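You operate a simulated robot arm through the tools that you are given. There is no shell and no other tool. Be economical: measure what you need, move in short steps, check, and stop when the job is done.

You are at the controls of a simulated robot arm. One attempt, no reset.

TASK
Put things in order on the side worktop. At the end: the clear drinks bottle stands where the clear tall jar (marked "pickles") stood; the clear tall jar from the side worktop stands where the teal salt shaker stood; the teal salt shaker from the side worktop is on the green plate; the teal fruit bag from the side worktop stands on top of the white banded cup; whatever was shut is shut again. Leave all else as you found it, and nothing knocked over. Set down upright: salt shaker.

The check looks at the end state, three seconds after you hand in, the way a careful person would. Anything else that was tipped, shoved, dropped, spilled or broken makes it a failure.

THE ROBOT
A 5-joint arm with a two-finger parallel gripper, fixed in place. Base frame: the origin is at the foot of the arm, x ahead of it, y to its left, z up; the work surface is at about z = 0. Readings come in m, rad, newtons and seconds.
With the tool pointing down near the work surface it reaches from about 0.26 to 0.68 m from the base axis. Its first joint turns from -1.152 to 1.152 rad. The tool tilts only in the upright plane through the base axis and itself; it spins freely about its own axis. Payload 2.9 kg.
Tool frame: the origin (TCP) lies between the finger pads and is the grasp point; the fingertips stand 0.03 m ahead of it; z points along the fingers, y is the line along which they close. The gripper opens to 0.11 m. The fingers are 0.02 m wide and 0.01 m thick; the gripper's body (0.048 by 0.112 m) begins 0.055 m behind the TCP.
Orientation is that of the tool frame in the base frame, as [roll, pitch, yaw] about the fixed x, y, z axes, in that order (R = Rz(yaw) Ry(pitch) Rx(roll)). With the fingers straight down and closing along the base's y, the tool's x points along the base's -x, its y along +y and its z along -z.

THE INTERFACE
- The arm moves only by the tool arm_command. Its argument "commands" is a list of rows, each an object (a shift or turn left out is 0, a gripper value left out holds the last) with "dr": the turn, a rotation vector about the tool's x, y, z in units of 4 degrees (1.0 is 4 degrees), a list of three; "translation": the shift along the tool's x, y, z in units of 50 mm (1.0 is 50 mm), a list of three; "grip": the gripper command, from -1 (shut) to 1 (fully open), values between in proportion. In form: [{"dr": [ax, ay, az], "translation": [x, y, z], "grip": grip}, ...]. A call has 1 to 20 rows; each row shifts and turns the commanded pose from where the row before left it, along the tool's axes as they then stand. A call with a number of a shift or a turn outside -1 to 1 is refused whole. A row lasts 0.2 s, in which the tool goes at most 0.05 m and 0.15 rad; a call with a longer step from one row to the next is refused whole, and so is a gripper value outside its range. A pose out of reach is approached as far as the arm can. The call stops where the force on the tool passes 40 N (or 10 N more than at its start, if that is more) or the arm is blocked; 0.2 s more then pass. Each finger travels about 0.108 m/s and halts on what it meets, pressing with about 31 N; the grip force reading is that of the motor and also rises with nothing between the fingers. The clock runs only during rows and for 0.2 s after the last one: add rows that do not move to give the fingers time. It gives the time, the measured TCP pose, the force on the tool (base axes), the opening and the grip force at its end, in the units of the frame above (readings bear some noise), with the torque about the TCP (base axes, N m) and any sound that the robot's microphone picked up.
- Cameras (640 x 400 px; columns grow to the right, rows downward): "scene" is fixed at [0.0214, -0.4433, 0.607]; the picture's right is [0.88, -0.48, 0.00], its down [-0.26, -0.47, -0.84] and it looks along [0.40, 0.74, -0.54] (base axes); focal length 376 px, centre (320, 200). "wrist" rides on the gripper at [0.072, 0.017, -0.103] in the tool frame; the picture's right is [-0.23, 0.97, 0.00], its down [-0.76, -0.18, -0.62] and it looks along [-0.61, -0.14, 0.78] (tool axes); focal length 222 px, centre (320, 200). There is no depth. A picture from a camera that has moved, and an enlarged one, comes with that camera's place and axes in the base frame and with its lens.
- grab_frame(camera): a new picture of that camera. It takes no simulated time.
- close_up(camera, box): a new picture of the part [left, top, right, bottom] of that camera's present view, enlarged. It takes no simulated time.
- finish_job(): hands the job in; it is judged then, once.

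Work in short steps. Places have to be worked out from the pictures, the camera data and where the tool is seen: move nearer, look again, correct. Check each grasp and each placing, and mend what went wrong. You have 120 turns and 64 pictures in all, those below and enlarged ones among them. Open the gripper and draw the arm clear of the work before you hand the job in, unless the task says otherwise; then end with one line.

The tools are called as a command line: name --argument value ..., lists and objects as JSON in quotes. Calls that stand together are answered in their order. arm_command: Moves the arm, as the interface text tells. Its arguments: {"type":"object","properties":{"commands":{"type":"array"}},"required":["commands"]} The other tools are called the same way: grab_frame (camera) takes a picture; close_up (camera, box) takes an enlarged picture of a part of a camera's view; finish_job () hands the job in.

At the start:

```text
time: 0.0
tcp_pos: [0.3135, 0.2931, 0.3537]
ee_rot: [3.14, 0.0, 3.141]
ft_force: [-0.6, 0.7, -0.2]
ft_torque: [0.01, -0.02, 0.0]
finger_gap: 0.11
finger_force: 0.1
```

scene: 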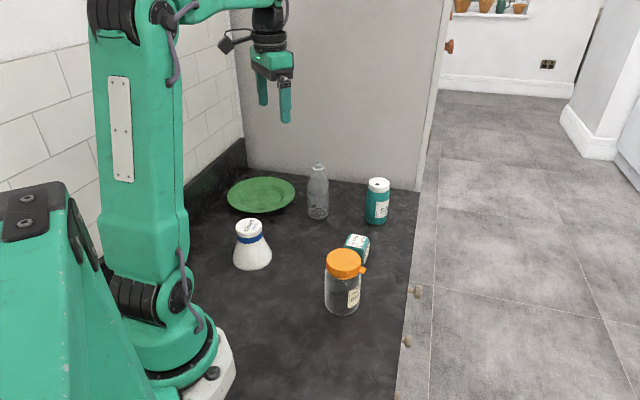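
wrist: 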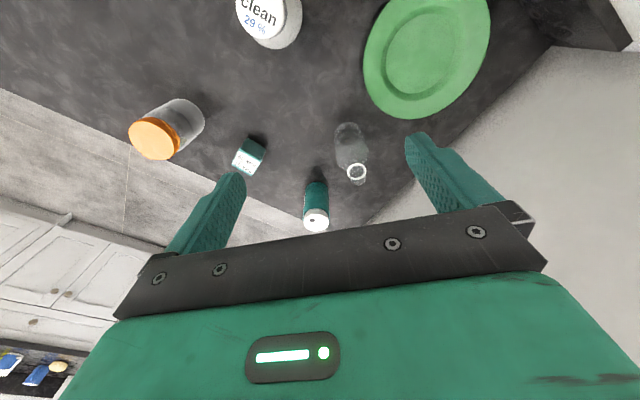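

I start by enlarging the objects to identify which is which.

close_up --camera "scene" --box '[300, 150, 460, 330]'

close_up --camera "scene" --box '[210, 150, 350, 290]'

close_up --camera "wrist" --box '[110, 0, 510, 250]'

```text
2.22 times, centred on (380, 240) of scene
camera zoom: at [0.0214, -0.4433, 0.607], right [0.88, -0.48, 0.0], down [-0.26, -0.47, -0.84], along [0.4, 0.74, -0.54], focal length 836 px, centre (187, 111)
```

zoom: 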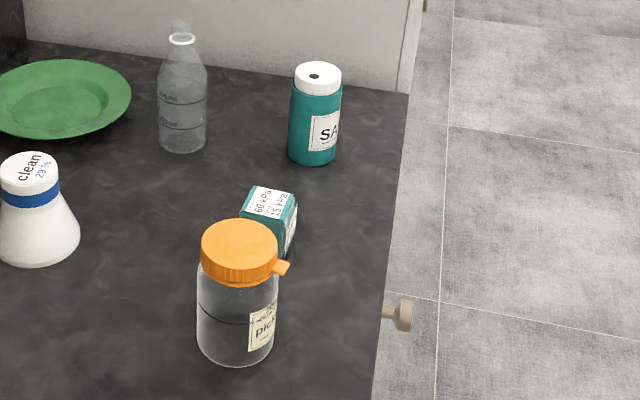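

```text
2.86 times, centred on (280, 220) of scene
camera zoom: at [0.0214, -0.4433, 0.607], right [0.88, -0.48, 0.0], down [-0.26, -0.47, -0.84], along [0.4, 0.74, -0.54], focal length 1074 px, centre (434, 143)
```

zoom: 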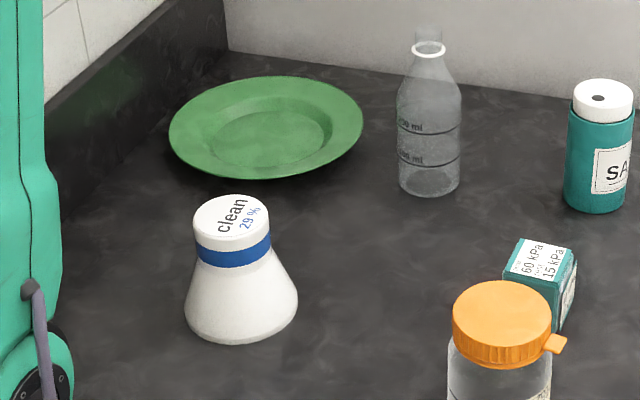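

```text
1.60 times, centred on (310, 125) of wrist
camera zoom: at [0.2416, 0.3104, 0.4578], right [0.23, 0.97, 0.0], down [0.76, -0.18, 0.62], along [0.61, -0.14, -0.78], focal length 355 px, centre (336, 320)
```

zoom: 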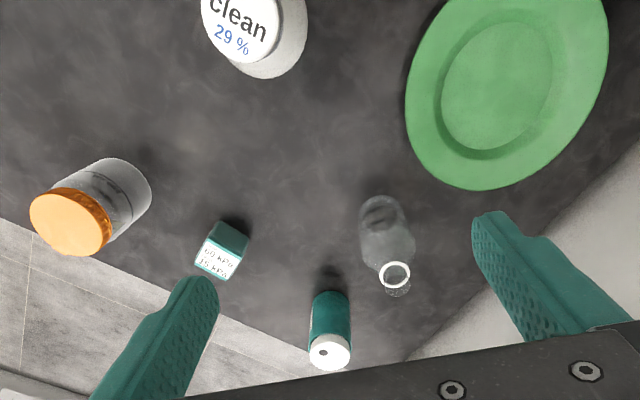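

Salt ≈(0.562,0.229), bottle ≈(0.430,0.326), jar ≈(0.320,0.017), bag ≈(0.425,0.123), cup ≈(0.20,0.233), plate ≈(0.322,0.483). Bag and cup carry labels that may be handling limits, so I enlarge them.

close_up --camera "scene" --box '[340, 228, 374, 262]'

close_up --camera "scene" --box '[225, 212, 275, 272]'

close_up --camera "wrist" --box '[225, 125, 275, 185]'

```text
11.76 times, centred on (357, 245) of scene
camera zoom: at [0.0214, -0.4433, 0.607], right [0.88, -0.48, 0.0], down [-0.26, -0.47, -0.84], along [0.4, 0.74, -0.54], focal length 4424 px, centre (-115, -329)
```

zoom: 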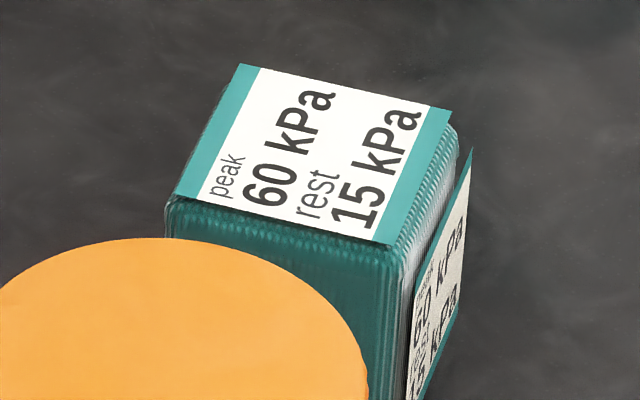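

```text
6.67 times, centred on (250, 242) of scene
camera zoom: at [0.0214, -0.4433, 0.607], right [0.88, -0.48, 0.0], down [-0.26, -0.47, -0.84], along [0.4, 0.74, -0.54], focal length 2507 px, centre (787, -80)
```

zoom: 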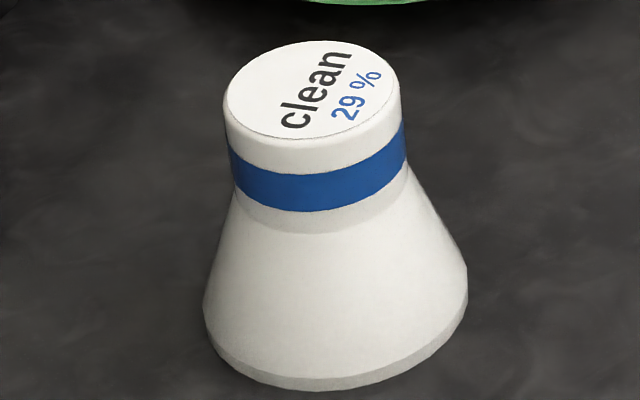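

```text
6.67 times, centred on (250, 155) of wrist
camera zoom: at [0.2416, 0.3104, 0.4578], right [0.23, 0.97, 0.0], down [0.76, -0.18, 0.62], along [0.61, -0.14, -0.78], focal length 1481 px, centre (787, 500)
```

zoom: 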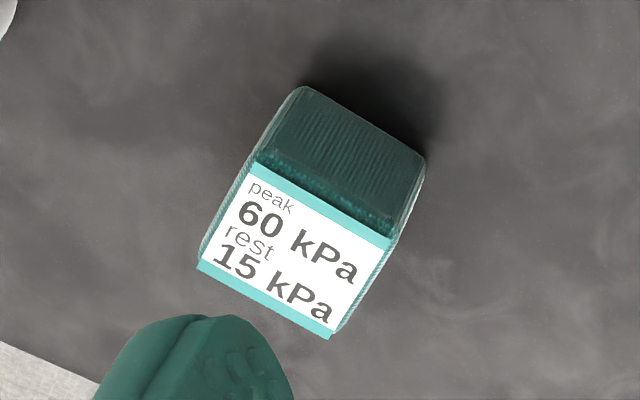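

Label on the bag gives pressure limits (peak 60 kPa, rest 15 kPa), so it needs a gentle, wide-contact grip. First I move above the salt shaker at about z 0.25.

arm_command --commands '[{"translation": [-0.71, -0.183, 0.296], "grip": 1}, {"translation": [-0.71, -0.183, 0.296]}, {"translation": [-0.71, -0.183, 0.296]}, {"translation": [-0.71, -0.183, 0.296]}, {"translation": [-0.71, -0.183, 0.296]}, {"translation": [-0.71, -0.183, 0.296]}, {"translation": [-0.71, -0.183, 0.296]}, {}]'

grab_frame --camera "wrist"

grab_frame --camera "scene"

```text
time: 1.8
tcp_pos: [0.5616, 0.2299, 0.249]
ee_rot: [3.141, 0.0, -3.141]
ft_force: [0.2, -0.2, 0.7]
ft_torque: [0.04, 0.0, 0.03]
finger_gap: 0.1099
finger_force: 0.0
```

```text
55 pictures are left
camera wrist: at [0.49, 0.2475, 0.3538], right [0.23, 0.97, 0.0], down [0.76, -0.18, 0.62], along [0.61, -0.14, -0.78], focal length 222 px, centre (320, 200)
```

wrist: 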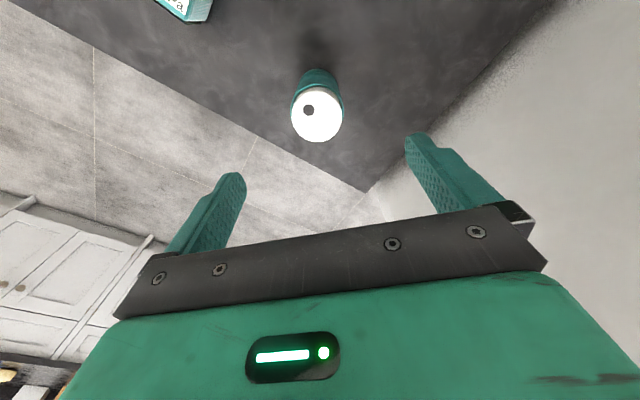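

```text
54 pictures are left
```

scene: 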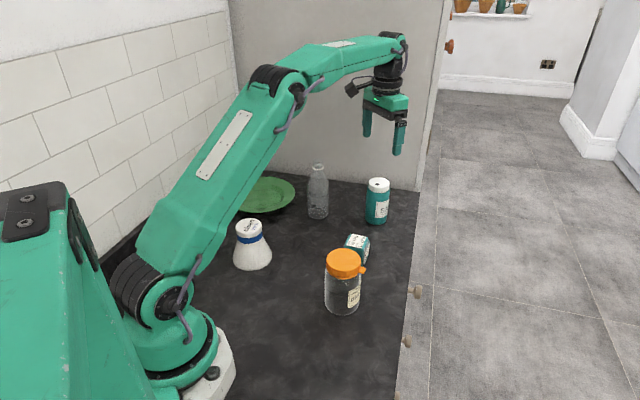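

The wrist view puts the salt's cap at about (0.563, 0.228), matching. I descend to z 0.075 and close.

arm_command --commands '[{"translation": [-0.005, -0.006, 0.696]}, {"translation": [-0.005, -0.006, 0.696]}, {"translation": [-0.005, -0.006, 0.696]}, {"translation": [-0.005, -0.006, 0.696]}, {"translation": [-0.005, -0.006, 0.696]}, {}, {"grip": -1}, {"grip": -1}, {"grip": -1}, {"grip": -1}]'

grab_frame --camera "scene"

```text
time: 4.0
tcp_pos: [0.5648, 0.2275, 0.0754]
ee_rot: [3.14, 0.0, -3.141]
ft_force: [0.5, 0.2, -0.3]
ft_torque: [0.0, -0.05, 0.01]
finger_gap: 0.0594
finger_force: 30.8
```

```text
53 pictures are left
```

scene: 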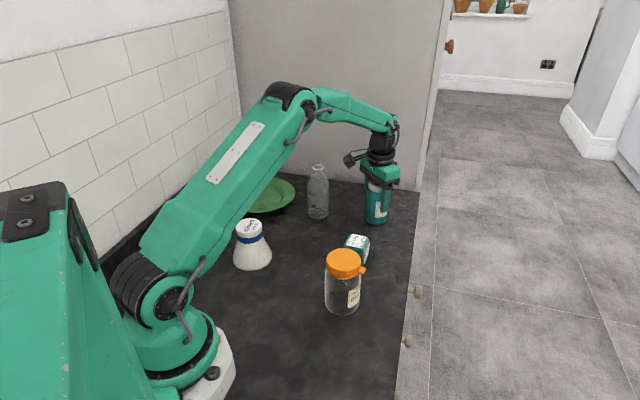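

Salt held (gap 0.059). I lift it to z 0.30 and carry it above the plate.

arm_command --commands '[{"translation": [0, 0, -0.4]}, {"translation": [0, 0, -0.75]}, {"translation": [0, 0, -0.75]}, {"translation": [0, 0, -0.85]}, {"translation": [0, 0, -0.85]}, {"translation": [0, 0, -0.9]}, {"translation": [0.54, 0.568, 0]}, {"translation": [0.54, 0.568, 0]}, {"translation": [0.54, 0.568, 0]}, {"translation": [0.54, 0.568, 0]}, {"translation": [0.54, 0.568, 0]}, {"translation": [0.54, 0.568, 0]}, {"translation": [0.54, 0.568, 0]}, {"translation": [0.54, 0.568, 0]}, {"translation": [0.54, 0.568, 0]}, {}]'

grab_frame --camera "wrist"

grab_frame --camera "scene"

```text
time: 7.4
tcp_pos: [0.3191, 0.482, 0.3026]
ee_rot: [3.14, -0.001, 3.141]
ft_force: [0.4, -0.1, -2.0]
ft_torque: [0.0, 0.03, -0.02]
finger_gap: 0.0516
finger_force: 31.1
```

```text
52 pictures are left
camera wrist: at [0.2464, 0.5006, 0.4075], right [0.23, 0.97, 0.0], down [0.76, -0.18, 0.62], along [0.61, -0.14, -0.78], focal length 222 px, centre (320, 200)
```

wrist: 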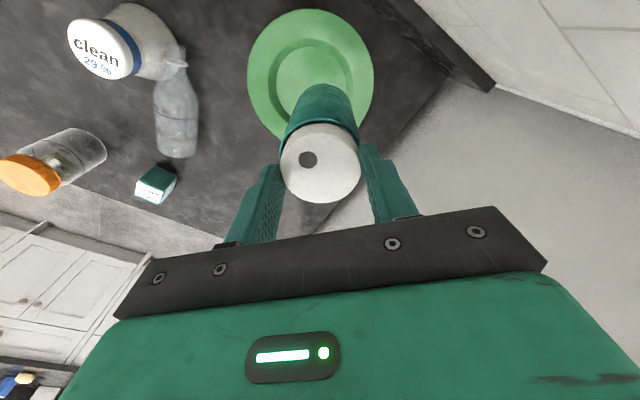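

```text
51 pictures are left
```

scene: 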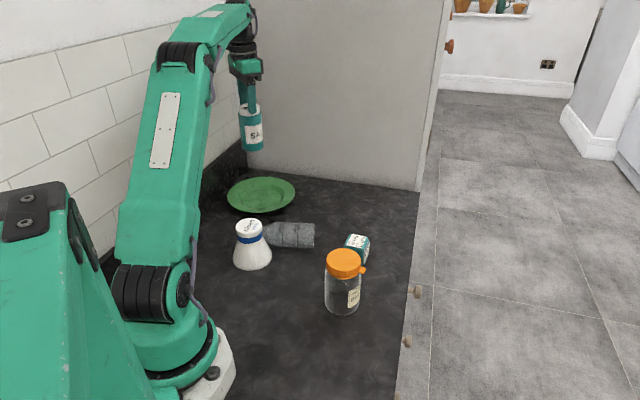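

The bottle has been knocked over, and the gap shrank, so the salt seems to have slipped down in the fingers. I look closely at both before doing anything.

close_up --camera "scene" --box '[210, 30, 290, 160]'

close_up --camera "scene" --box '[220, 200, 340, 280]'

close_up --camera "wrist" --box '[60, 0, 420, 225]'

```text
3.08 times, centred on (250, 95) of scene
camera zoom: at [0.0215, -0.4433, 0.607], right [0.88, -0.48, 0.0], down [-0.26, -0.47, -0.84], along [0.4, 0.74, -0.54], focal length 1157 px, centre (535, 523)
```

zoom: 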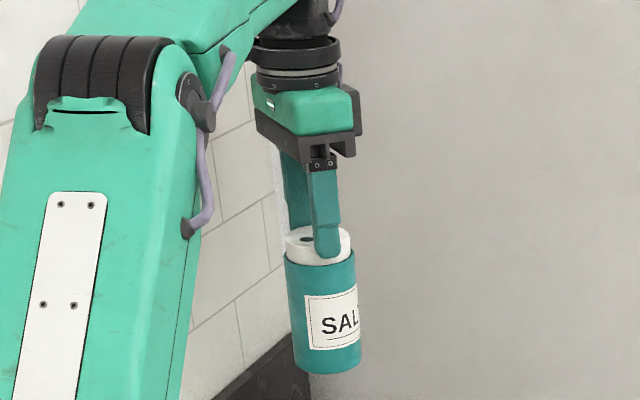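

```text
5.00 times, centred on (280, 240) of scene
camera zoom: at [0.0215, -0.4433, 0.607], right [0.88, -0.48, 0.0], down [-0.26, -0.47, -0.84], along [0.4, 0.74, -0.54], focal length 1880 px, centre (520, 0)
```

zoom: 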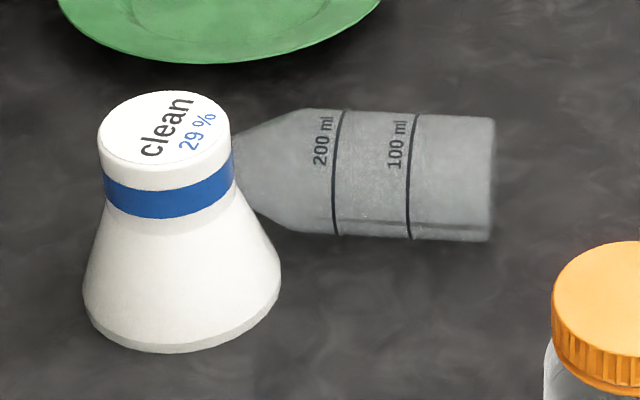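

```text
1.78 times, centred on (240, 112) of wrist
camera zoom: at [0.2464, 0.5006, 0.4075], right [0.23, 0.97, 0.0], down [0.76, -0.18, 0.62], along [0.61, -0.14, -0.78], focal length 395 px, centre (462, 356)
```

zoom: 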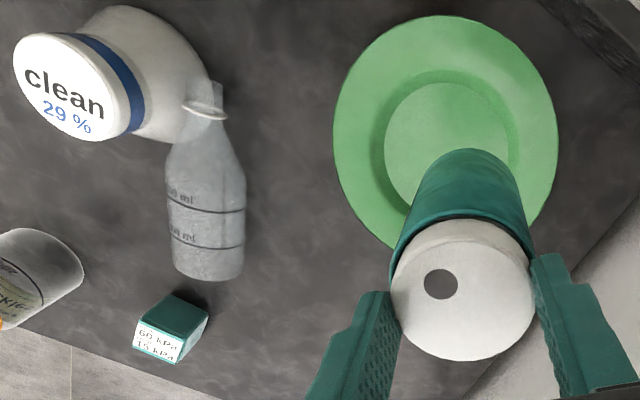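

The salt slid until held by its cap (base ≈0.125 below the TCP); the cup seems unmoved and the bottle lies by it, to be righted later. I lower the salt over the plate centre, stopping just above.

arm_command --commands '[{"translation": [0, -0.08, 0.3]}, {"translation": [0, 0, 0.5]}, {"translation": [0, 0, 0.5]}, {"translation": [0, 0, 0.5]}, {"translation": [0, 0, 0.5]}, {"translation": [0, 0, 0.4]}, {"translation": [0, 0, 0.2]}, {}]'

close_up --camera "scene" --box '[200, 100, 320, 220]'

```text
time: 9.2
tcp_pos: [0.3193, 0.4789, 0.156]
ee_rot: [3.141, 0.0, 3.141]
ft_force: [0.0, -0.8, -2.0]
ft_torque: [0.01, -0.01, 0.0]
finger_gap: 0.0513
finger_force: 30.6
```

```text
3.33 times, centred on (260, 160) of scene
camera zoom: at [0.0215, -0.4433, 0.607], right [0.88, -0.48, 0.0], down [-0.26, -0.47, -0.84], along [0.4, 0.74, -0.54], focal length 1254 px, centre (520, 333)
```

zoom: 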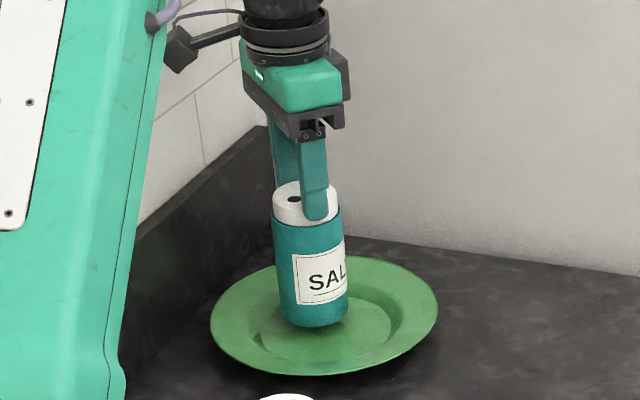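

Well centred, still slightly above the plate. I lower in small steps, watching the force.

arm_command --commands '[{"translation": [0, 0, 0.06]}, {"translation": [0, 0, 0.06]}, {"translation": [0, 0, 0.06]}, {"translation": [0, 0, 0.06]}]'

```text
time: 10.2
tcp_pos: [0.3196, 0.4795, 0.1446]
ee_rot: [-3.141, 0.001, 3.141]
ft_force: [0.7, -0.1, -2.0]
ft_torque: [0.01, -0.01, 0.01]
finger_gap: 0.0514
finger_force: 31.1
```

No contact yet; continue down.

arm_command --commands '[{"translation": [0, 0, 0.05]}, {"translation": [0, 0, 0.05]}, {}]'

arm_command --commands '[{"translation": [0, 0, 0.04]}, {"translation": [0, 0, 0.04]}, {}]'

```text
time: 11.0
tcp_pos: [0.3209, 0.4796, 0.1424]
ee_rot: [3.135, 0.007, -3.139]
ft_force: [-3.0, 4.7, 20.6]
ft_torque: [0.18, 0.32, 0.02]
finger_gap: 0.0514
finger_force: 31.2
```

```text
time: 11.8
tcp_pos: [0.3222, 0.4799, 0.1398]
ee_rot: [3.132, 0.004, 3.141]
ft_force: [0.6, 8.4, 29.2]
ft_torque: [0.39, -0.15, 0.02]
finger_gap: 0.0515
finger_force: 30.9
```

Contact is made (29 N). I ease up 3 mm to relax the force and look before releasing.

arm_command --commands '[{"translation": [0, 0, -0.08]}, {}]'

close_up --camera "scene" --box '[200, 100, 320, 220]'

```text
time: 12.4
tcp_pos: [0.3198, 0.4784, 0.139]
ee_rot: [3.14, 0.002, 3.142]
ft_force: [2.1, 6.0, 16.7]
ft_torque: [0.48, -0.37, 0.11]
finger_gap: 0.0518
finger_force: 30.8
```

```text
3.33 times, centred on (260, 160) of scene
camera zoom: at [0.0214, -0.4434, 0.6069], right [0.88, -0.48, 0.0], down [-0.26, -0.47, -0.84], along [0.4, 0.74, -0.54], focal length 1254 px, centre (520, 333)
```

zoom: 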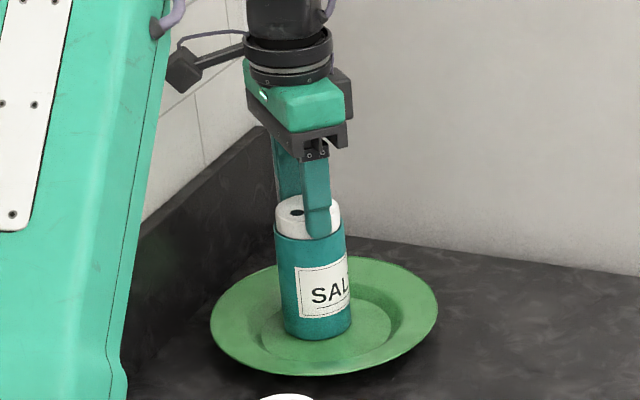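

It stands on the plate base; I open the fingers and rise.

arm_command --commands '[{"translation": [0, 0, -0.04], "grip": -1}, {"grip": 0.0}, {"grip": 0.6}, {}, {}, {"translation": [0, 0, -0.5]}, {"translation": [0, 0, -0.9]}, {"translation": [0, 0, -0.9]}, {"translation": [0, 0, -0.9]}, {}]'

grab_frame --camera "scene"

grab_frame --camera "wrist"

```text
time: 14.6
tcp_pos: [0.3188, 0.4793, 0.3021]
ee_rot: [-3.141, 0.001, -3.139]
ft_force: [-0.3, 0.0, 0.0]
ft_torque: [0.0, 0.02, -0.02]
finger_gap: 0.0878
finger_force: 0.1
```

```text
45 pictures are left
```

scene: 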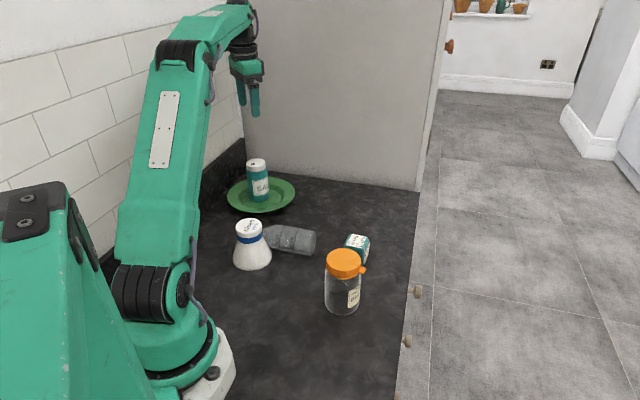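

```text
44 pictures are left
camera wrist: at [0.2468, 0.4965, 0.4054], right [0.23, 0.97, 0.0], down [0.76, -0.18, 0.62], along [0.61, -0.14, -0.78], focal length 222 px, centre (320, 200)
```

wrist: 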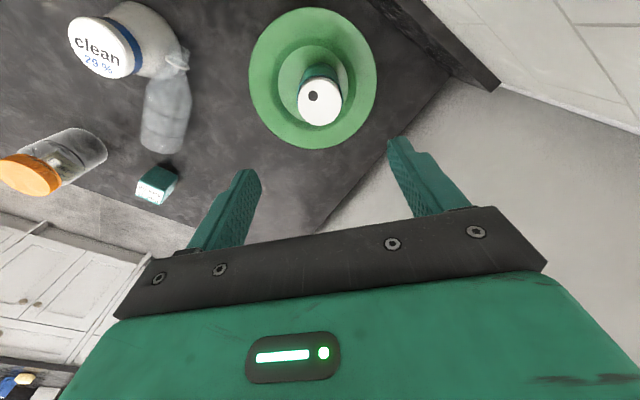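

The salt stands on the plate. The bottle lies clear-ish of the cup and will be righted when its place is free; next I go above the jar at (0.32, 0.017) and check it.

arm_command --commands '[{"translation": [0, -0.84, 0.04], "grip": 1}, {"translation": [0, -0.84, 0.04]}, {"translation": [0, -0.84, 0.04]}, {"translation": [0, -0.84, 0.04]}, {"translation": [0, -0.84, 0.04]}, {"translation": [0, -0.84, 0.04]}, {"translation": [0, -0.84, 0.04]}, {"translation": [0, -0.84, 0.04]}, {"translation": [0, -0.84, 0.04]}, {"translation": [0, -0.84, 0.04]}, {"translation": [0, -0.84, 0.04]}, {}]'

grab_frame --camera "wrist"

grab_frame --camera "scene"

```text
time: 17.2
tcp_pos: [0.321, 0.0158, 0.2808]
ee_rot: [-3.142, 0.001, 3.141]
ft_force: [0.6, -0.8, 0.0]
ft_torque: [0.02, 0.01, 0.01]
finger_gap: 0.11
finger_force: 0.0
```

```text
43 pictures are left
camera wrist: at [0.2477, 0.0319, 0.3854], right [0.23, 0.97, 0.0], down [0.76, -0.18, 0.62], along [0.61, -0.14, -0.78], focal length 222 px, centre (320, 200)
```

wrist: 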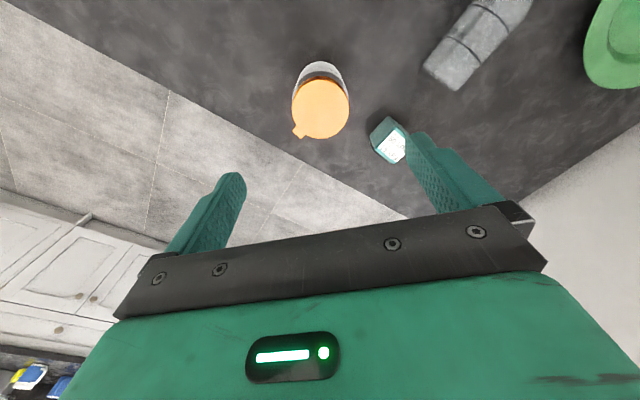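

```text
42 pictures are left
```

scene: 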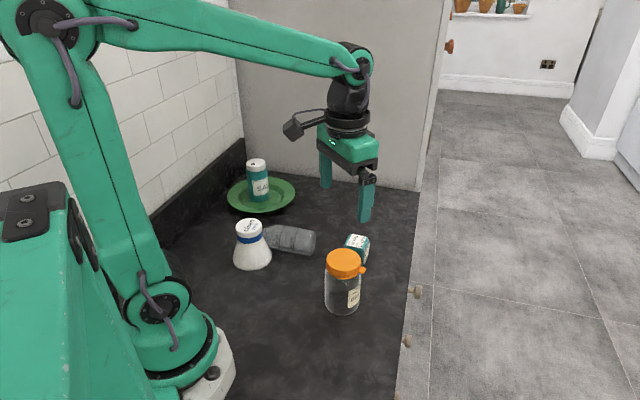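

Jar centre ≈(0.322, 0.016), right below the tool. I check its label and the bottle's for warnings before gripping.

close_up --camera "scene" --box '[320, 245, 375, 320]'

```text
5.33 times, centred on (348, 282) of scene
camera zoom: at [0.0214, -0.4433, 0.607], right [0.88, -0.48, 0.0], down [-0.26, -0.47, -0.84], along [0.4, 0.74, -0.54], focal length 2006 px, centre (173, -240)
```

zoom: 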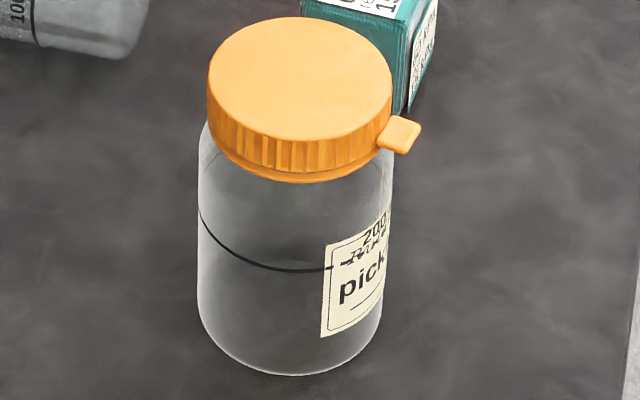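

Nothing special on it. I descend to z 0.072, close, and lift gently a little to test the grip.

arm_command --commands '[{"translation": [-0.005, 0, 0.8]}, {"translation": [-0.005, 0, 0.9]}, {"translation": [-0.005, 0, 0.9]}, {"translation": [0, 0, 0.9]}, {"translation": [0, 0, 0.68]}, {}, {"grip": -1}, {"grip": -1}, {"grip": -1}, {"grip": -1}]'

arm_command --commands '[{"translation": [0, 0, -0.15]}, {"translation": [0, 0, -0.25]}, {"translation": [0, 0, -0.3]}, {"translation": [0, 0, -0.3]}, {}]'

close_up --camera "scene" --box '[260, 160, 420, 330]'

```text
time: 19.4
tcp_pos: [0.3205, 0.0187, 0.0726]
ee_rot: [3.141, 0.001, 3.141]
ft_force: [0.1, -0.8, -0.1]
ft_torque: [0.07, 0.04, 0.01]
finger_gap: 0.0642
finger_force: 30.8
heard: snap
```

```text
time: 20.6
tcp_pos: [0.3204, 0.0165, 0.1208]
ee_rot: [3.141, 0.001, -3.141]
ft_force: [-0.7, -0.1, -0.2]
ft_torque: [0.01, 0.01, -0.04]
finger_gap: 0.0641
finger_force: 31.3
```

```text
2.35 times, centred on (340, 245) of scene
camera zoom: at [0.0214, -0.4433, 0.607], right [0.88, -0.48, 0.0], down [-0.26, -0.47, -0.84], along [0.4, 0.74, -0.54], focal length 885 px, centre (273, 94)
```

zoom: 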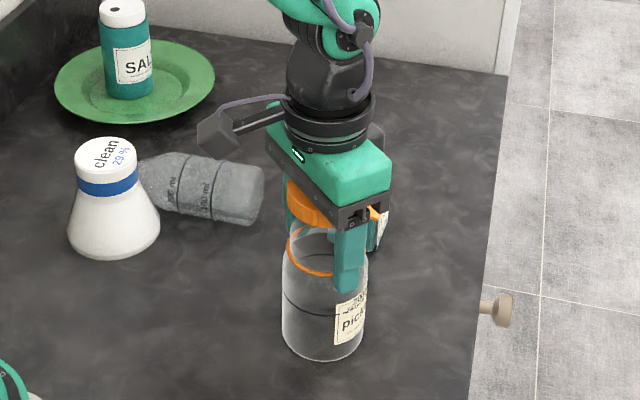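

A "snap" was heard and the jar seems to have stayed on the worktop with the lid going up. I look closely before any further motion.

close_up --camera "scene" --box '[322, 225, 377, 320]'

grab_frame --camera "wrist"

```text
4.21 times, centred on (350, 272) of scene
camera zoom: at [0.0214, -0.4433, 0.607], right [0.88, -0.48, 0.0], down [-0.26, -0.47, -0.84], along [0.4, 0.74, -0.54], focal length 1583 px, centre (196, -105)
```

zoom: 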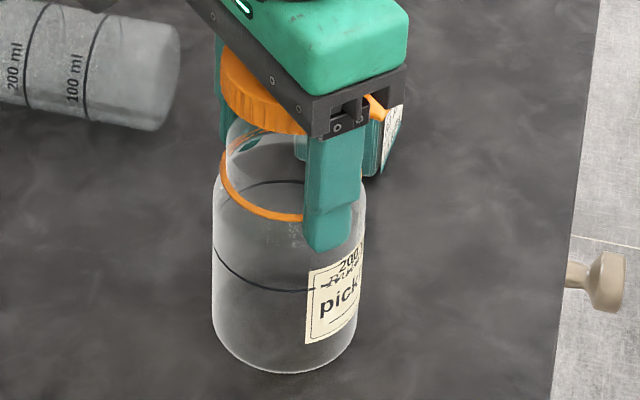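

```text
38 pictures are left
camera wrist: at [0.2488, 0.034, 0.2253], right [0.23, 0.97, 0.0], down [0.76, -0.18, 0.62], along [0.61, -0.14, -0.78], focal length 222 px, centre (320, 200)
```

wrist: 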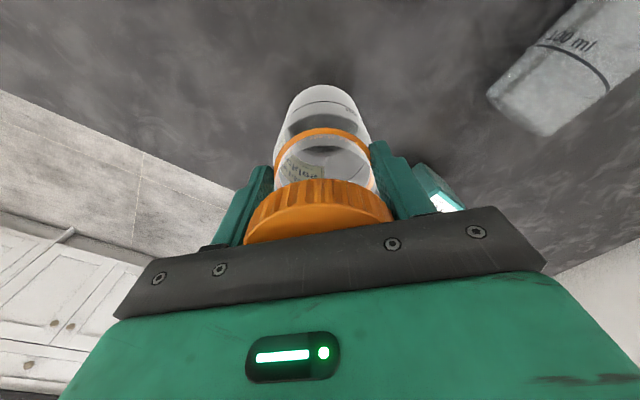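

The lid is a squeeze-and-lift type: my fingers released it ("snap") and lifted it straight off the jar, which hasn't moved. I lower it straight back down onto the jar.

arm_command --commands '[{"translation": [0, 0, 0.2]}, {"translation": [0, 0, 0.2]}, {"translation": [0, 0, 0.2]}, {"translation": [0, 0, 0.1]}, {"translation": [0, 0, 0.1]}, {"translation": [0, 0, 0.08]}, {}]'

close_up --camera "scene" --box '[322, 225, 377, 320]'

```text
time: 22.2
tcp_pos: [0.3199, 0.017, 0.0766]
ee_rot: [3.141, -0.003, -3.141]
ft_force: [0.5, 0.7, -0.8]
ft_torque: [-0.03, 0.04, 0.03]
finger_gap: 0.0648
finger_force: 30.6
```

```text
4.21 times, centred on (350, 272) of scene
camera zoom: at [0.0214, -0.4433, 0.607], right [0.88, -0.48, 0.0], down [-0.26, -0.47, -0.84], along [0.4, 0.74, -0.54], focal length 1583 px, centre (196, -105)
```

zoom: 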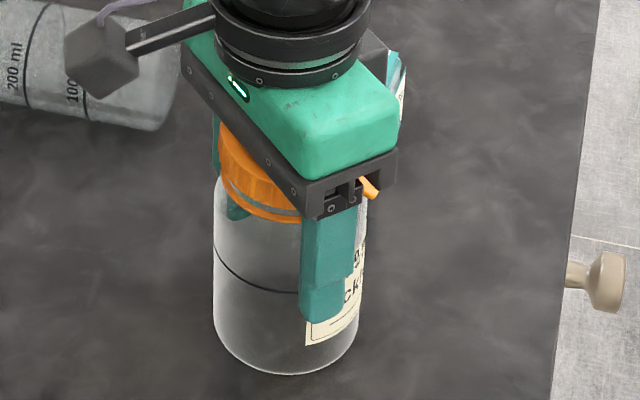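

The lid is about 4 mm above its seat, well aligned. I press it down gently, listening for the snap.

arm_command --commands '[{"translation": [0, 0, 0.04]}, {"translation": [0, 0, 0.04]}, {"translation": [0, 0, 0.03]}, {}]'

```text
time: 23.2
tcp_pos: [0.321, 0.0168, 0.0701]
ee_rot: [-3.141, 0.003, -3.142]
ft_force: [0.6, 0.2, 11.8]
ft_torque: [-0.18, 0.02, 0.02]
finger_gap: 0.0643
finger_force: 31.0
```

Contact at 12 N, no snap yet; pressing a bit more.

arm_command --commands '[{"translation": [0, 0, 0.04]}, {"translation": [0, 0, 0.04]}, {}]'

close_up --camera "scene" --box '[322, 225, 377, 320]'

```text
time: 24.0
tcp_pos: [0.3212, 0.0172, 0.0677]
ee_rot: [-3.14, 0.0, 3.142]
ft_force: [-0.2, 5.3, 17.7]
ft_torque: [0.04, 0.16, 0.0]
finger_gap: 0.0645
finger_force: 30.9
heard: snap
```

```text
4.21 times, centred on (350, 272) of scene
camera zoom: at [0.0214, -0.4433, 0.607], right [0.88, -0.48, 0.0], down [-0.26, -0.47, -0.84], along [0.4, 0.74, -0.54], focal length 1583 px, centre (196, -105)
```

zoom: 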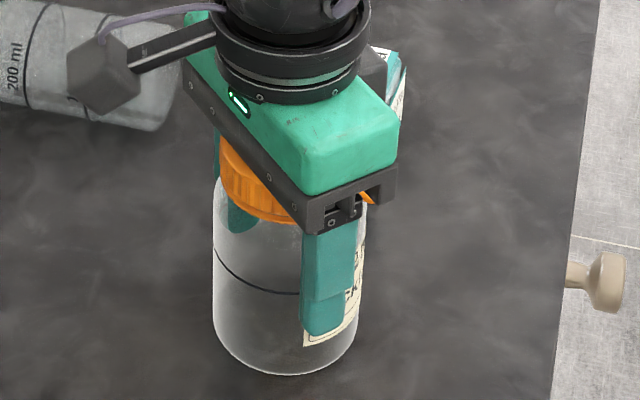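

It snapped shut. I release, rise and look at the result.

arm_command --commands '[{"translation": [0, 0, -0.03]}, {"grip": 1}, {}, {}, {"translation": [0, 0, -0.6]}, {"translation": [0, 0, -0.9]}, {"translation": [0, 0, -0.9]}, {"translation": [0, 0, -0.9]}, {"translation": [0, 0, -0.3]}, {}]'

close_up --camera "scene" --box '[320, 245, 375, 320]'

grab_frame --camera "wrist"

```text
time: 26.2
tcp_pos: [0.3216, 0.017, 0.2481]
ee_rot: [3.14, 0.0, -3.141]
ft_force: [0.7, -0.3, -0.1]
ft_torque: [0.0, 0.01, 0.0]
finger_gap: 0.1098
finger_force: 0.1
```

```text
5.33 times, centred on (348, 282) of scene
camera zoom: at [0.0214, -0.4433, 0.607], right [0.88, -0.48, 0.0], down [-0.26, -0.47, -0.84], along [0.4, 0.74, -0.54], focal length 2006 px, centre (173, -240)
```

zoom: 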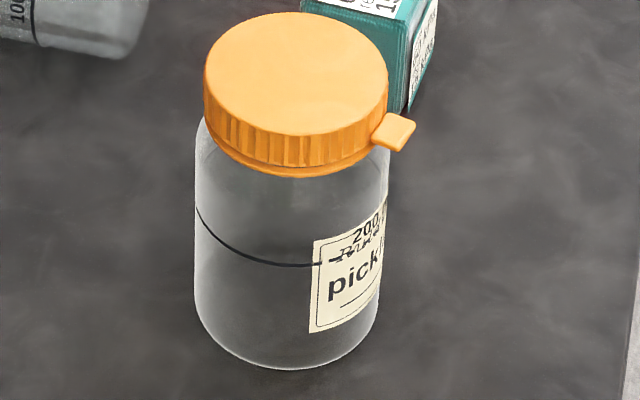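

```text
34 pictures are left
camera wrist: at [0.2489, 0.034, 0.3526], right [0.23, 0.97, 0.0], down [0.76, -0.18, 0.62], along [0.61, -0.14, -0.78], focal length 222 px, centre (320, 200)
```

wrist: 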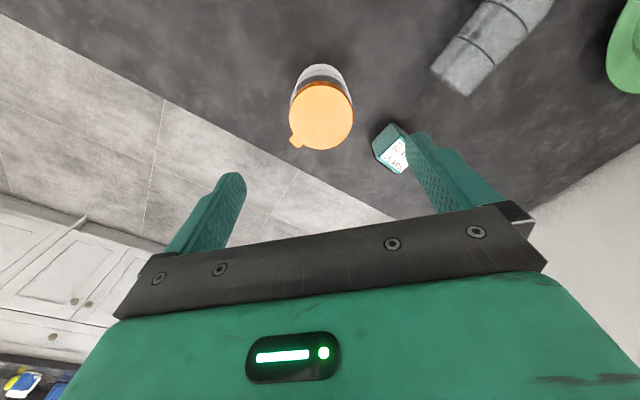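

Lid is on and shut, the jar unmoved. Gripping from above squeezes the lid, so I'll try a tilted grasp on the body below the lid; first I test in the air how far the tool can tilt inward here.

arm_command --commands '[{"translation": [0, 0, -0.8], "dr": [0, 0, -0.75]}, {"dr": [0, 1, 0]}, {"dr": [0, 1, 0]}, {"dr": [0, 1, 0]}, {"dr": [0, 1, 0]}, {"dr": [0, 1, 0]}, {"dr": [0, 1, 0]}, {"dr": [0, 1, 0]}, {"dr": [0, 1, 0]}, {"dr": [0, 1, 0]}, {"dr": [0, 1, 0]}, {"dr": [0, 1, 0]}, {}]'

```text
time: 29.0
tcp_pos: [0.3223, 0.0165, 0.2888]
ee_rot: [3.141, -0.77, -3.09]
ft_force: [0.2, -0.7, 0.4]
ft_torque: [0.02, -0.02, -0.01]
finger_gap: 0.1099
finger_force: 0.0
```

Inward tilt is easy. I also test outward tilt here, since the far place needs the tool to lean outward.

arm_command --commands '[{"dr": [0, -1, 0]}, {"dr": [0, -1, 0]}, {"dr": [0, -1, 0]}, {"dr": [0, -1, 0]}, {"dr": [0, -1, 0]}, {"dr": [0, -1, 0]}, {"dr": [0, -1, 0]}, {"dr": [0, -1, 0]}, {"dr": [0, -1, 0]}, {"dr": [0, -1, 0]}, {"dr": [0, -1, 0]}, {"dr": [0, -1, 0]}, {"dr": [0, -1, 0]}, {"dr": [0, -1, 0]}, {"dr": [0, -1, 0]}, {"dr": [0, -1, 0]}, {"dr": [0, -1, 0]}, {"dr": [0, -1, 0]}, {"dr": [0, -1, 0]}, {"dr": [0, -1, 0]}]'

arm_command --commands '[{"dr": [0, -1, 0]}, {"dr": [0, -1, 0]}, {"dr": [0, -1, 0]}, {"dr": [0, -1, 0]}, {"dr": [0, -1, 0]}, {}]'

```text
time: 33.2
tcp_pos: [0.3215, 0.0176, 0.2884]
ee_rot: [3.142, 0.628, -3.09]
ft_force: [-0.4, 0.6, -0.2]
ft_torque: [0.0, 0.0, -0.02]
finger_gap: 0.1102
finger_force: 0.0
```

```text
time: 34.6
tcp_pos: [0.328, 0.0176, 0.2978]
ee_rot: [-3.141, 0.977, -3.09]
ft_force: [0.2, 0.5, -0.3]
ft_torque: [0.0, -0.01, 0.0]
finger_gap: 0.11
finger_force: 0.1
out of reach, approached as far as the arm can: row 5
```

Outward leans of ~50° work only at larger radius, so I'll move the jar in two stages: inward-leaning grasp here, set it at the free spot near (0.38,0.29), then an outward-leaning grasp to its final place. I swing the tool to 52° inward now.

arm_command --commands '[{"dr": [0, 1, 0]}, {"dr": [0, 1, 0]}, {"dr": [0, 1, 0]}, {"dr": [0, 1, 0]}, {"dr": [0, 1, 0]}, {"dr": [0, 1, 0]}, {"dr": [0, 1, 0]}, {"dr": [0, 1, 0]}, {"dr": [0, 1, 0]}, {"dr": [0, 1, 0]}, {"dr": [0, 1, 0]}, {"dr": [0, 1, 0]}, {"dr": [0, 1, 0]}, {"dr": [0, 1, 0]}, {"translation": [-0.9, 0, 0]}, {"translation": [-0.9, 0, 0]}, {"translation": [-0.3, 0, 0]}, {}]'

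arm_command --commands '[{"dr": [0, 1, 0], "grip": 0.73}, {"dr": [0, 1, 0]}, {"dr": [0, 1, 0]}, {"dr": [0, 1, 0]}, {"dr": [0, 1, 0]}, {"dr": [0, 1, 0]}, {"dr": [0, 1, 0]}, {"dr": [0, 1, 0]}, {"dr": [0, 1, 0]}, {"dr": [0, 1, 0]}, {"dr": [0, 1, 0]}, {"dr": [0, 1, 0]}, {"dr": [0, 1, 0]}, {}]'

```text
time: 38.4
tcp_pos: [0.432, 0.024, 0.2987]
ee_rot: [-3.14, -0.002, -3.088]
ft_force: [-1.0, -0.3, -0.5]
ft_torque: [-0.01, 0.0, 0.03]
finger_gap: 0.11
finger_force: 0.2
```

```text
time: 41.4
tcp_pos: [0.4056, 0.0231, 0.2671]
ee_rot: [-3.141, -0.905, -3.088]
ft_force: [0.5, 0.0, 1.1]
ft_torque: [0.01, -0.01, 0.01]
finger_gap: 0.0951
finger_force: 0.1
out of reach, approached as far as the arm can: row 11, 12, 13
```

At that height 52° is slightly beyond the limit; it should be easier lower down. I descend to the pre-grasp point (r 0.427, z 0.124).

arm_command --commands '[{"translation": [-0.538, 0, 0.448]}, {"translation": [-0.538, 0, 0.448]}, {"translation": [-0.538, 0, 0.448]}, {"translation": [-0.538, 0, 0.448]}, {"translation": [-0.538, 0, 0.448]}, {}]'

grab_frame --camera "scene"

grab_frame --camera "wrist"

```text
time: 42.8
tcp_pos: [0.4014, 0.0225, 0.0918]
ee_rot: [-3.139, -0.907, -3.088]
ft_force: [0.0, -0.2, 0.4]
ft_torque: [-0.01, -0.03, -0.01]
finger_gap: 0.0953
finger_force: 0.0
```

```text
33 pictures are left
```

scene: 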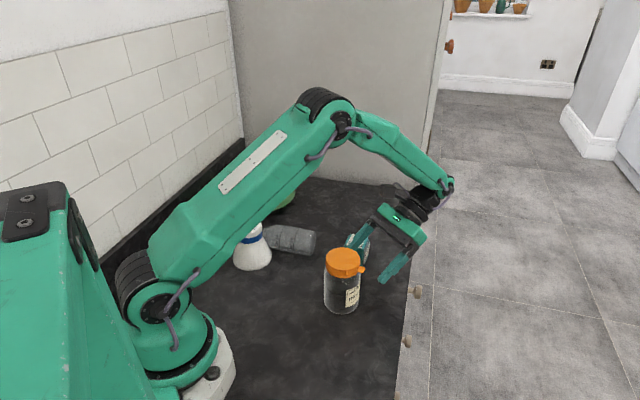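

```text
32 pictures are left
camera wrist: at [0.4379, 0.0416, 0.2129], right [0.09, 0.98, -0.18], down [0.97, -0.13, -0.22], along [-0.23, -0.16, -0.96], focal length 222 px, centre (320, 200)
```

wrist: 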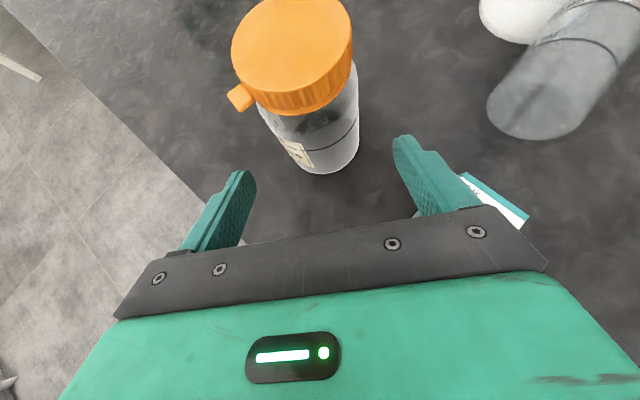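

Reachable here at 52°, and fingers straddle the jar's line below the lid. I advance to the grasp point (r 0.332, z 0.05) with fingers open.

arm_command --commands '[{"translation": [0.05, -0.007, 0.405]}, {"translation": [0.05, -0.007, 0.405]}, {"translation": [0.05, -0.006, 0.405]}, {"translation": [0.05, -0.006, 0.405]}, {}]'

close_up --camera "scene" --box '[310, 200, 430, 320]'

grab_frame --camera "wrist"

```text
time: 44.0
tcp_pos: [0.3313, 0.0161, 0.0502]
ee_rot: [3.137, -0.909, -3.089]
ft_force: [0.1, 0.4, -0.4]
ft_torque: [-0.02, 0.02, 0.0]
finger_gap: 0.0951
finger_force: 0.2
```

```text
3.33 times, centred on (370, 260) of scene
camera zoom: at [0.0214, -0.4433, 0.607], right [0.88, -0.48, 0.0], down [-0.26, -0.47, -0.84], along [0.4, 0.74, -0.54], focal length 1254 px, centre (153, 0)
```

zoom: 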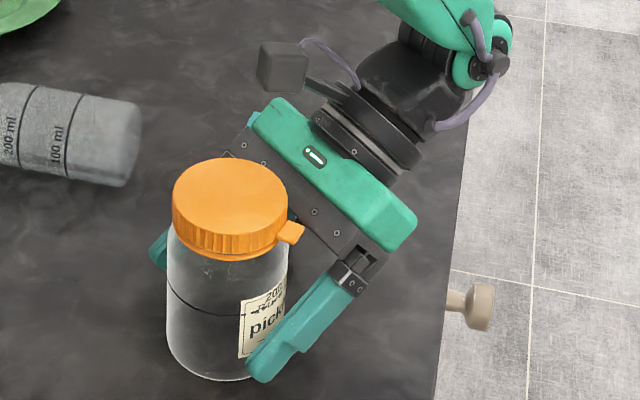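

```text
30 pictures are left
camera wrist: at [0.3673, 0.0347, 0.1717], right [0.09, 0.98, -0.18], down [0.97, -0.13, -0.22], along [-0.23, -0.15, -0.96], focal length 222 px, centre (320, 200)
```

wrist: 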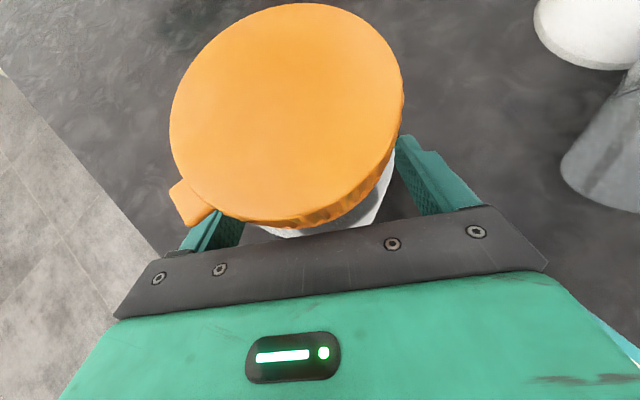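

Fingers straddle the body under the lid with clearance. I close.

arm_command --commands '[{"grip": -1}, {"grip": -1}, {"grip": -1}, {}]'

```text
time: 45.0
tcp_pos: [0.3305, 0.0168, 0.05]
ee_rot: [3.137, -0.907, -3.089]
ft_force: [-0.4, 0.5, 1.7]
ft_torque: [-0.07, 0.08, 0.0]
finger_gap: 0.063
finger_force: 31.2
```

Gripped at 0.063 without a snap. A slow 2 cm test lift.

arm_command --commands '[{"translation": [0.06, 0, -0.046]}, {"translation": [0.125, 0, -0.1]}, {"translation": [0.13, 0, -0.1]}, {}, {}]'

close_up --camera "scene" --box '[310, 200, 430, 320]'

```text
time: 46.2
tcp_pos: [0.332, 0.0152, 0.0702]
ee_rot: [3.137, -0.908, -3.089]
ft_force: [0.3, 0.5, -3.0]
ft_torque: [0.02, -0.07, -0.01]
finger_gap: 0.0631
finger_force: 30.9
```

```text
3.33 times, centred on (370, 260) of scene
camera zoom: at [0.0215, -0.4433, 0.607], right [0.88, -0.48, 0.0], down [-0.26, -0.47, -0.84], along [0.4, 0.74, -0.54], focal length 1254 px, centre (153, 0)
```

zoom: 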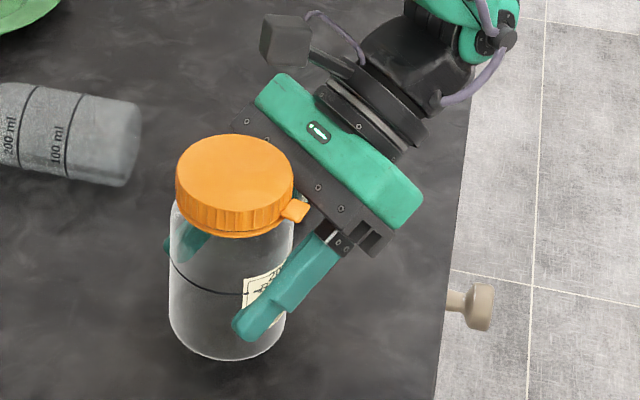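

The jar holds (3 N, about 2 cm up, lid on). I carry it low and straight outward to an interim spot near (0.43, 0.008), clear of the bag and the edge.

arm_command --commands '[{"translation": [-0.13, -0.024, -0.17]}, {"translation": [-0.24, -0.048, -0.306], "dr": [-0.079, 0, 0.062]}, {"translation": [-0.24, -0.048, -0.306], "dr": [-0.079, 0, 0.062]}, {"translation": [-0.24, -0.048, -0.306], "dr": [-0.079, 0, 0.062]}, {"translation": [-0.24, -0.048, -0.306], "dr": [-0.079, 0, 0.062]}, {"translation": [-0.24, -0.024, -0.306], "dr": [-0.079, 0, 0.062]}, {}]'

grab_frame --camera "scene"

```text
time: 47.8
tcp_pos: [0.4388, 0.0085, 0.0711]
ee_rot: [-3.139, -0.909, -3.123]
ft_force: [1.1, 0.4, -1.6]
ft_torque: [0.01, -0.03, 0.0]
finger_gap: 0.0629
finger_force: 31.7
```

```text
28 pictures are left
```

scene: 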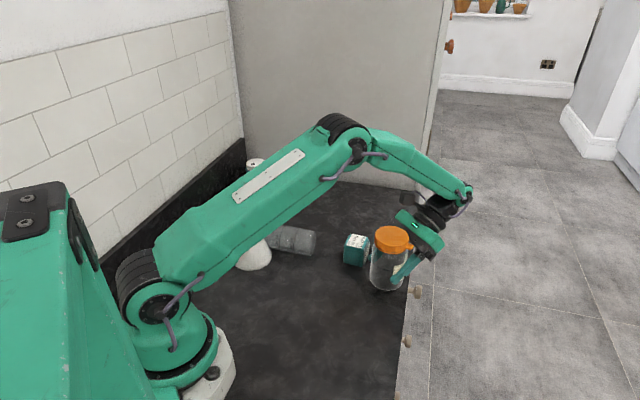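

Reached. I lower it until it touches down.

arm_command --commands '[{"translation": [-0.1, 0, 0.078]}, {"translation": [-0.08, 0, 0.062]}, {"translation": [-0.06, 0, 0.047]}, {}]'

```text
time: 48.8
tcp_pos: [0.4399, 0.0082, 0.0547]
ee_rot: [-3.139, -0.909, -3.125]
ft_force: [-0.5, 0.2, -2.4]
ft_torque: [-0.02, -0.02, -0.01]
finger_gap: 0.0631
finger_force: 31.1
```

arm_command --commands '[{"translation": [-0.03, 0, 0.025]}, {"translation": [-0.03, 0, 0.025]}, {}]'

```text
time: 49.6
tcp_pos: [0.4383, 0.0084, 0.0502]
ee_rot: [-3.14, -0.908, -3.124]
ft_force: [1.1, -0.6, -0.1]
ft_torque: [-0.15, -0.02, 0.02]
finger_gap: 0.063
finger_force: 30.9
```

Touchdown at the same height as it was lifted from, so no slip. I open and back off along the tool axis.

arm_command --commands '[{"grip": 0.73}, {}, {}, {"translation": [0, 0, -0.3]}, {"translation": [0, 0, -0.5]}, {"translation": [0, 0, -0.5]}, {}]'

close_up --camera "scene" --box '[320, 170, 480, 310]'

```text
time: 51.2
tcp_pos: [0.4903, 0.0084, 0.0904]
ee_rot: [3.141, -0.908, -3.122]
ft_force: [0.7, 0.1, -0.3]
ft_torque: [0.03, 0.0, -0.02]
finger_gap: 0.0952
finger_force: 0.1
```

```text
2.86 times, centred on (400, 240) of scene
camera zoom: at [0.0214, -0.4433, 0.607], right [0.88, -0.48, 0.0], down [-0.26, -0.47, -0.84], along [0.4, 0.74, -0.54], focal length 1074 px, centre (91, 86)
```

zoom: 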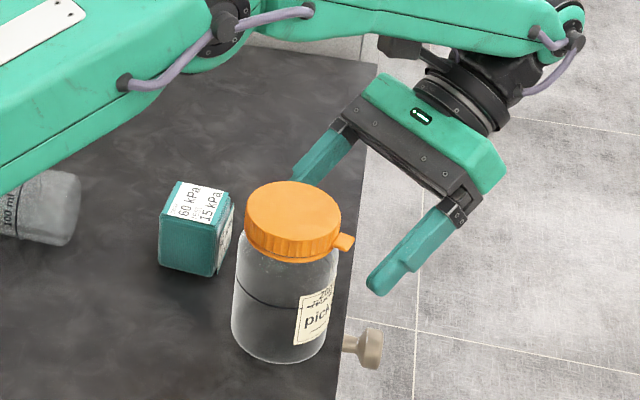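

The jar stands upright at about (0.430, 0.008), shut. I bring the tool back to vertical, rise, and move to the base side.

arm_command --commands '[{"dr": [0, -1, 0]}, {"dr": [0, -1, 0]}, {"dr": [0, -1, 0]}, {"dr": [0, -1, 0]}, {"dr": [0, -1, 0]}, {"dr": [0, -1, 0]}, {"dr": [0, -1, 0]}, {"dr": [0, -1, 0]}, {"dr": [0, -1, 0]}, {"dr": [0, -1, 0]}, {"dr": [0, -1, 0]}, {"dr": [0, -1, 0]}, {"dr": [0, -1, 0]}, {"translation": [0, 0, -0.8]}, {"translation": [0, 0, -0.8]}, {"translation": [0, 0, -0.8]}, {"translation": [0.8, 0, -0.4]}, {"translation": [0.86, 0, 0]}, {}]'

arm_command --commands '[{"dr": [0, -1, 0]}, {"dr": [0, -1, 0]}, {"dr": [0, -1, 0]}, {"dr": [0, -1, 0]}, {"dr": [0, -1, 0]}, {"dr": [0, -1, 0]}, {"dr": [0, -1, 0]}, {"dr": [0, -1, 0]}, {"dr": [0, -1, 0]}, {"dr": [0, -1, 0]}, {"dr": [0, -1, 0]}, {"dr": [0, -1, 0]}, {"dr": [0, -1, 0]}, {}]'

```text
time: 55.2
tcp_pos: [0.4064, 0.0086, 0.2288]
ee_rot: [-3.141, -0.001, -3.125]
ft_force: [-1.1, 0.4, -0.3]
ft_torque: [0.01, -0.01, 0.0]
finger_gap: 0.0954
finger_force: 0.1
```

```text
time: 58.2
tcp_pos: [0.4074, 0.0094, 0.2305]
ee_rot: [3.139, 0.911, -3.124]
ft_force: [0.3, 0.4, 0.0]
ft_torque: [0.01, -0.03, 0.02]
finger_gap: 0.0953
finger_force: 0.0
```

52° outward works here. I descend straight down to z 0.13 first to check reach.

arm_command --commands '[{"translation": [0.525, 0, 0.411]}, {"translation": [0.525, 0, 0.411]}, {"translation": [0.525, 0, 0.411]}, {}]'

close_up --camera "scene" --box '[300, 160, 460, 300]'

```text
time: 59.2
tcp_pos: [0.4074, 0.008, 0.1281]
ee_rot: [3.141, 0.907, -3.124]
ft_force: [-0.4, -0.3, -0.4]
ft_torque: [-0.03, -0.02, 0.01]
finger_gap: 0.0952
finger_force: 0.0
```

```text
2.86 times, centred on (380, 230) of scene
camera zoom: at [0.0215, -0.4433, 0.607], right [0.88, -0.48, 0.0], down [-0.26, -0.47, -0.84], along [0.4, 0.74, -0.54], focal length 1074 px, centre (149, 114)
```

zoom: 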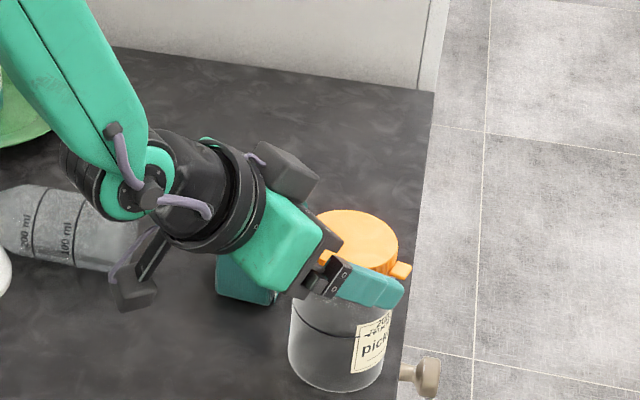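

Clear so far. I continue down to z 0.045.

arm_command --commands '[{"translation": [0.436, 0, 0.341]}, {"translation": [0.436, 0, 0.341]}, {"translation": [0.436, 0, 0.341]}, {}]'

close_up --camera "scene" --box '[300, 180, 440, 310]'

```text
time: 60.2
tcp_pos: [0.4066, 0.0081, 0.0483]
ee_rot: [3.14, 0.909, -3.125]
ft_force: [0.1, 0.8, 0.4]
ft_torque: [-0.01, -0.02, -0.01]
finger_gap: 0.0952
finger_force: 0.2
```

```text
3.08 times, centred on (370, 245) of scene
camera zoom: at [0.0215, -0.4433, 0.607], right [0.88, -0.48, 0.0], down [-0.26, -0.47, -0.84], along [0.4, 0.74, -0.54], focal length 1157 px, centre (166, 62)
```

zoom: 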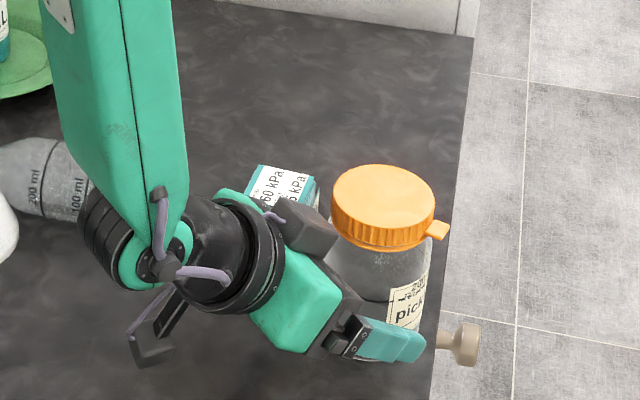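

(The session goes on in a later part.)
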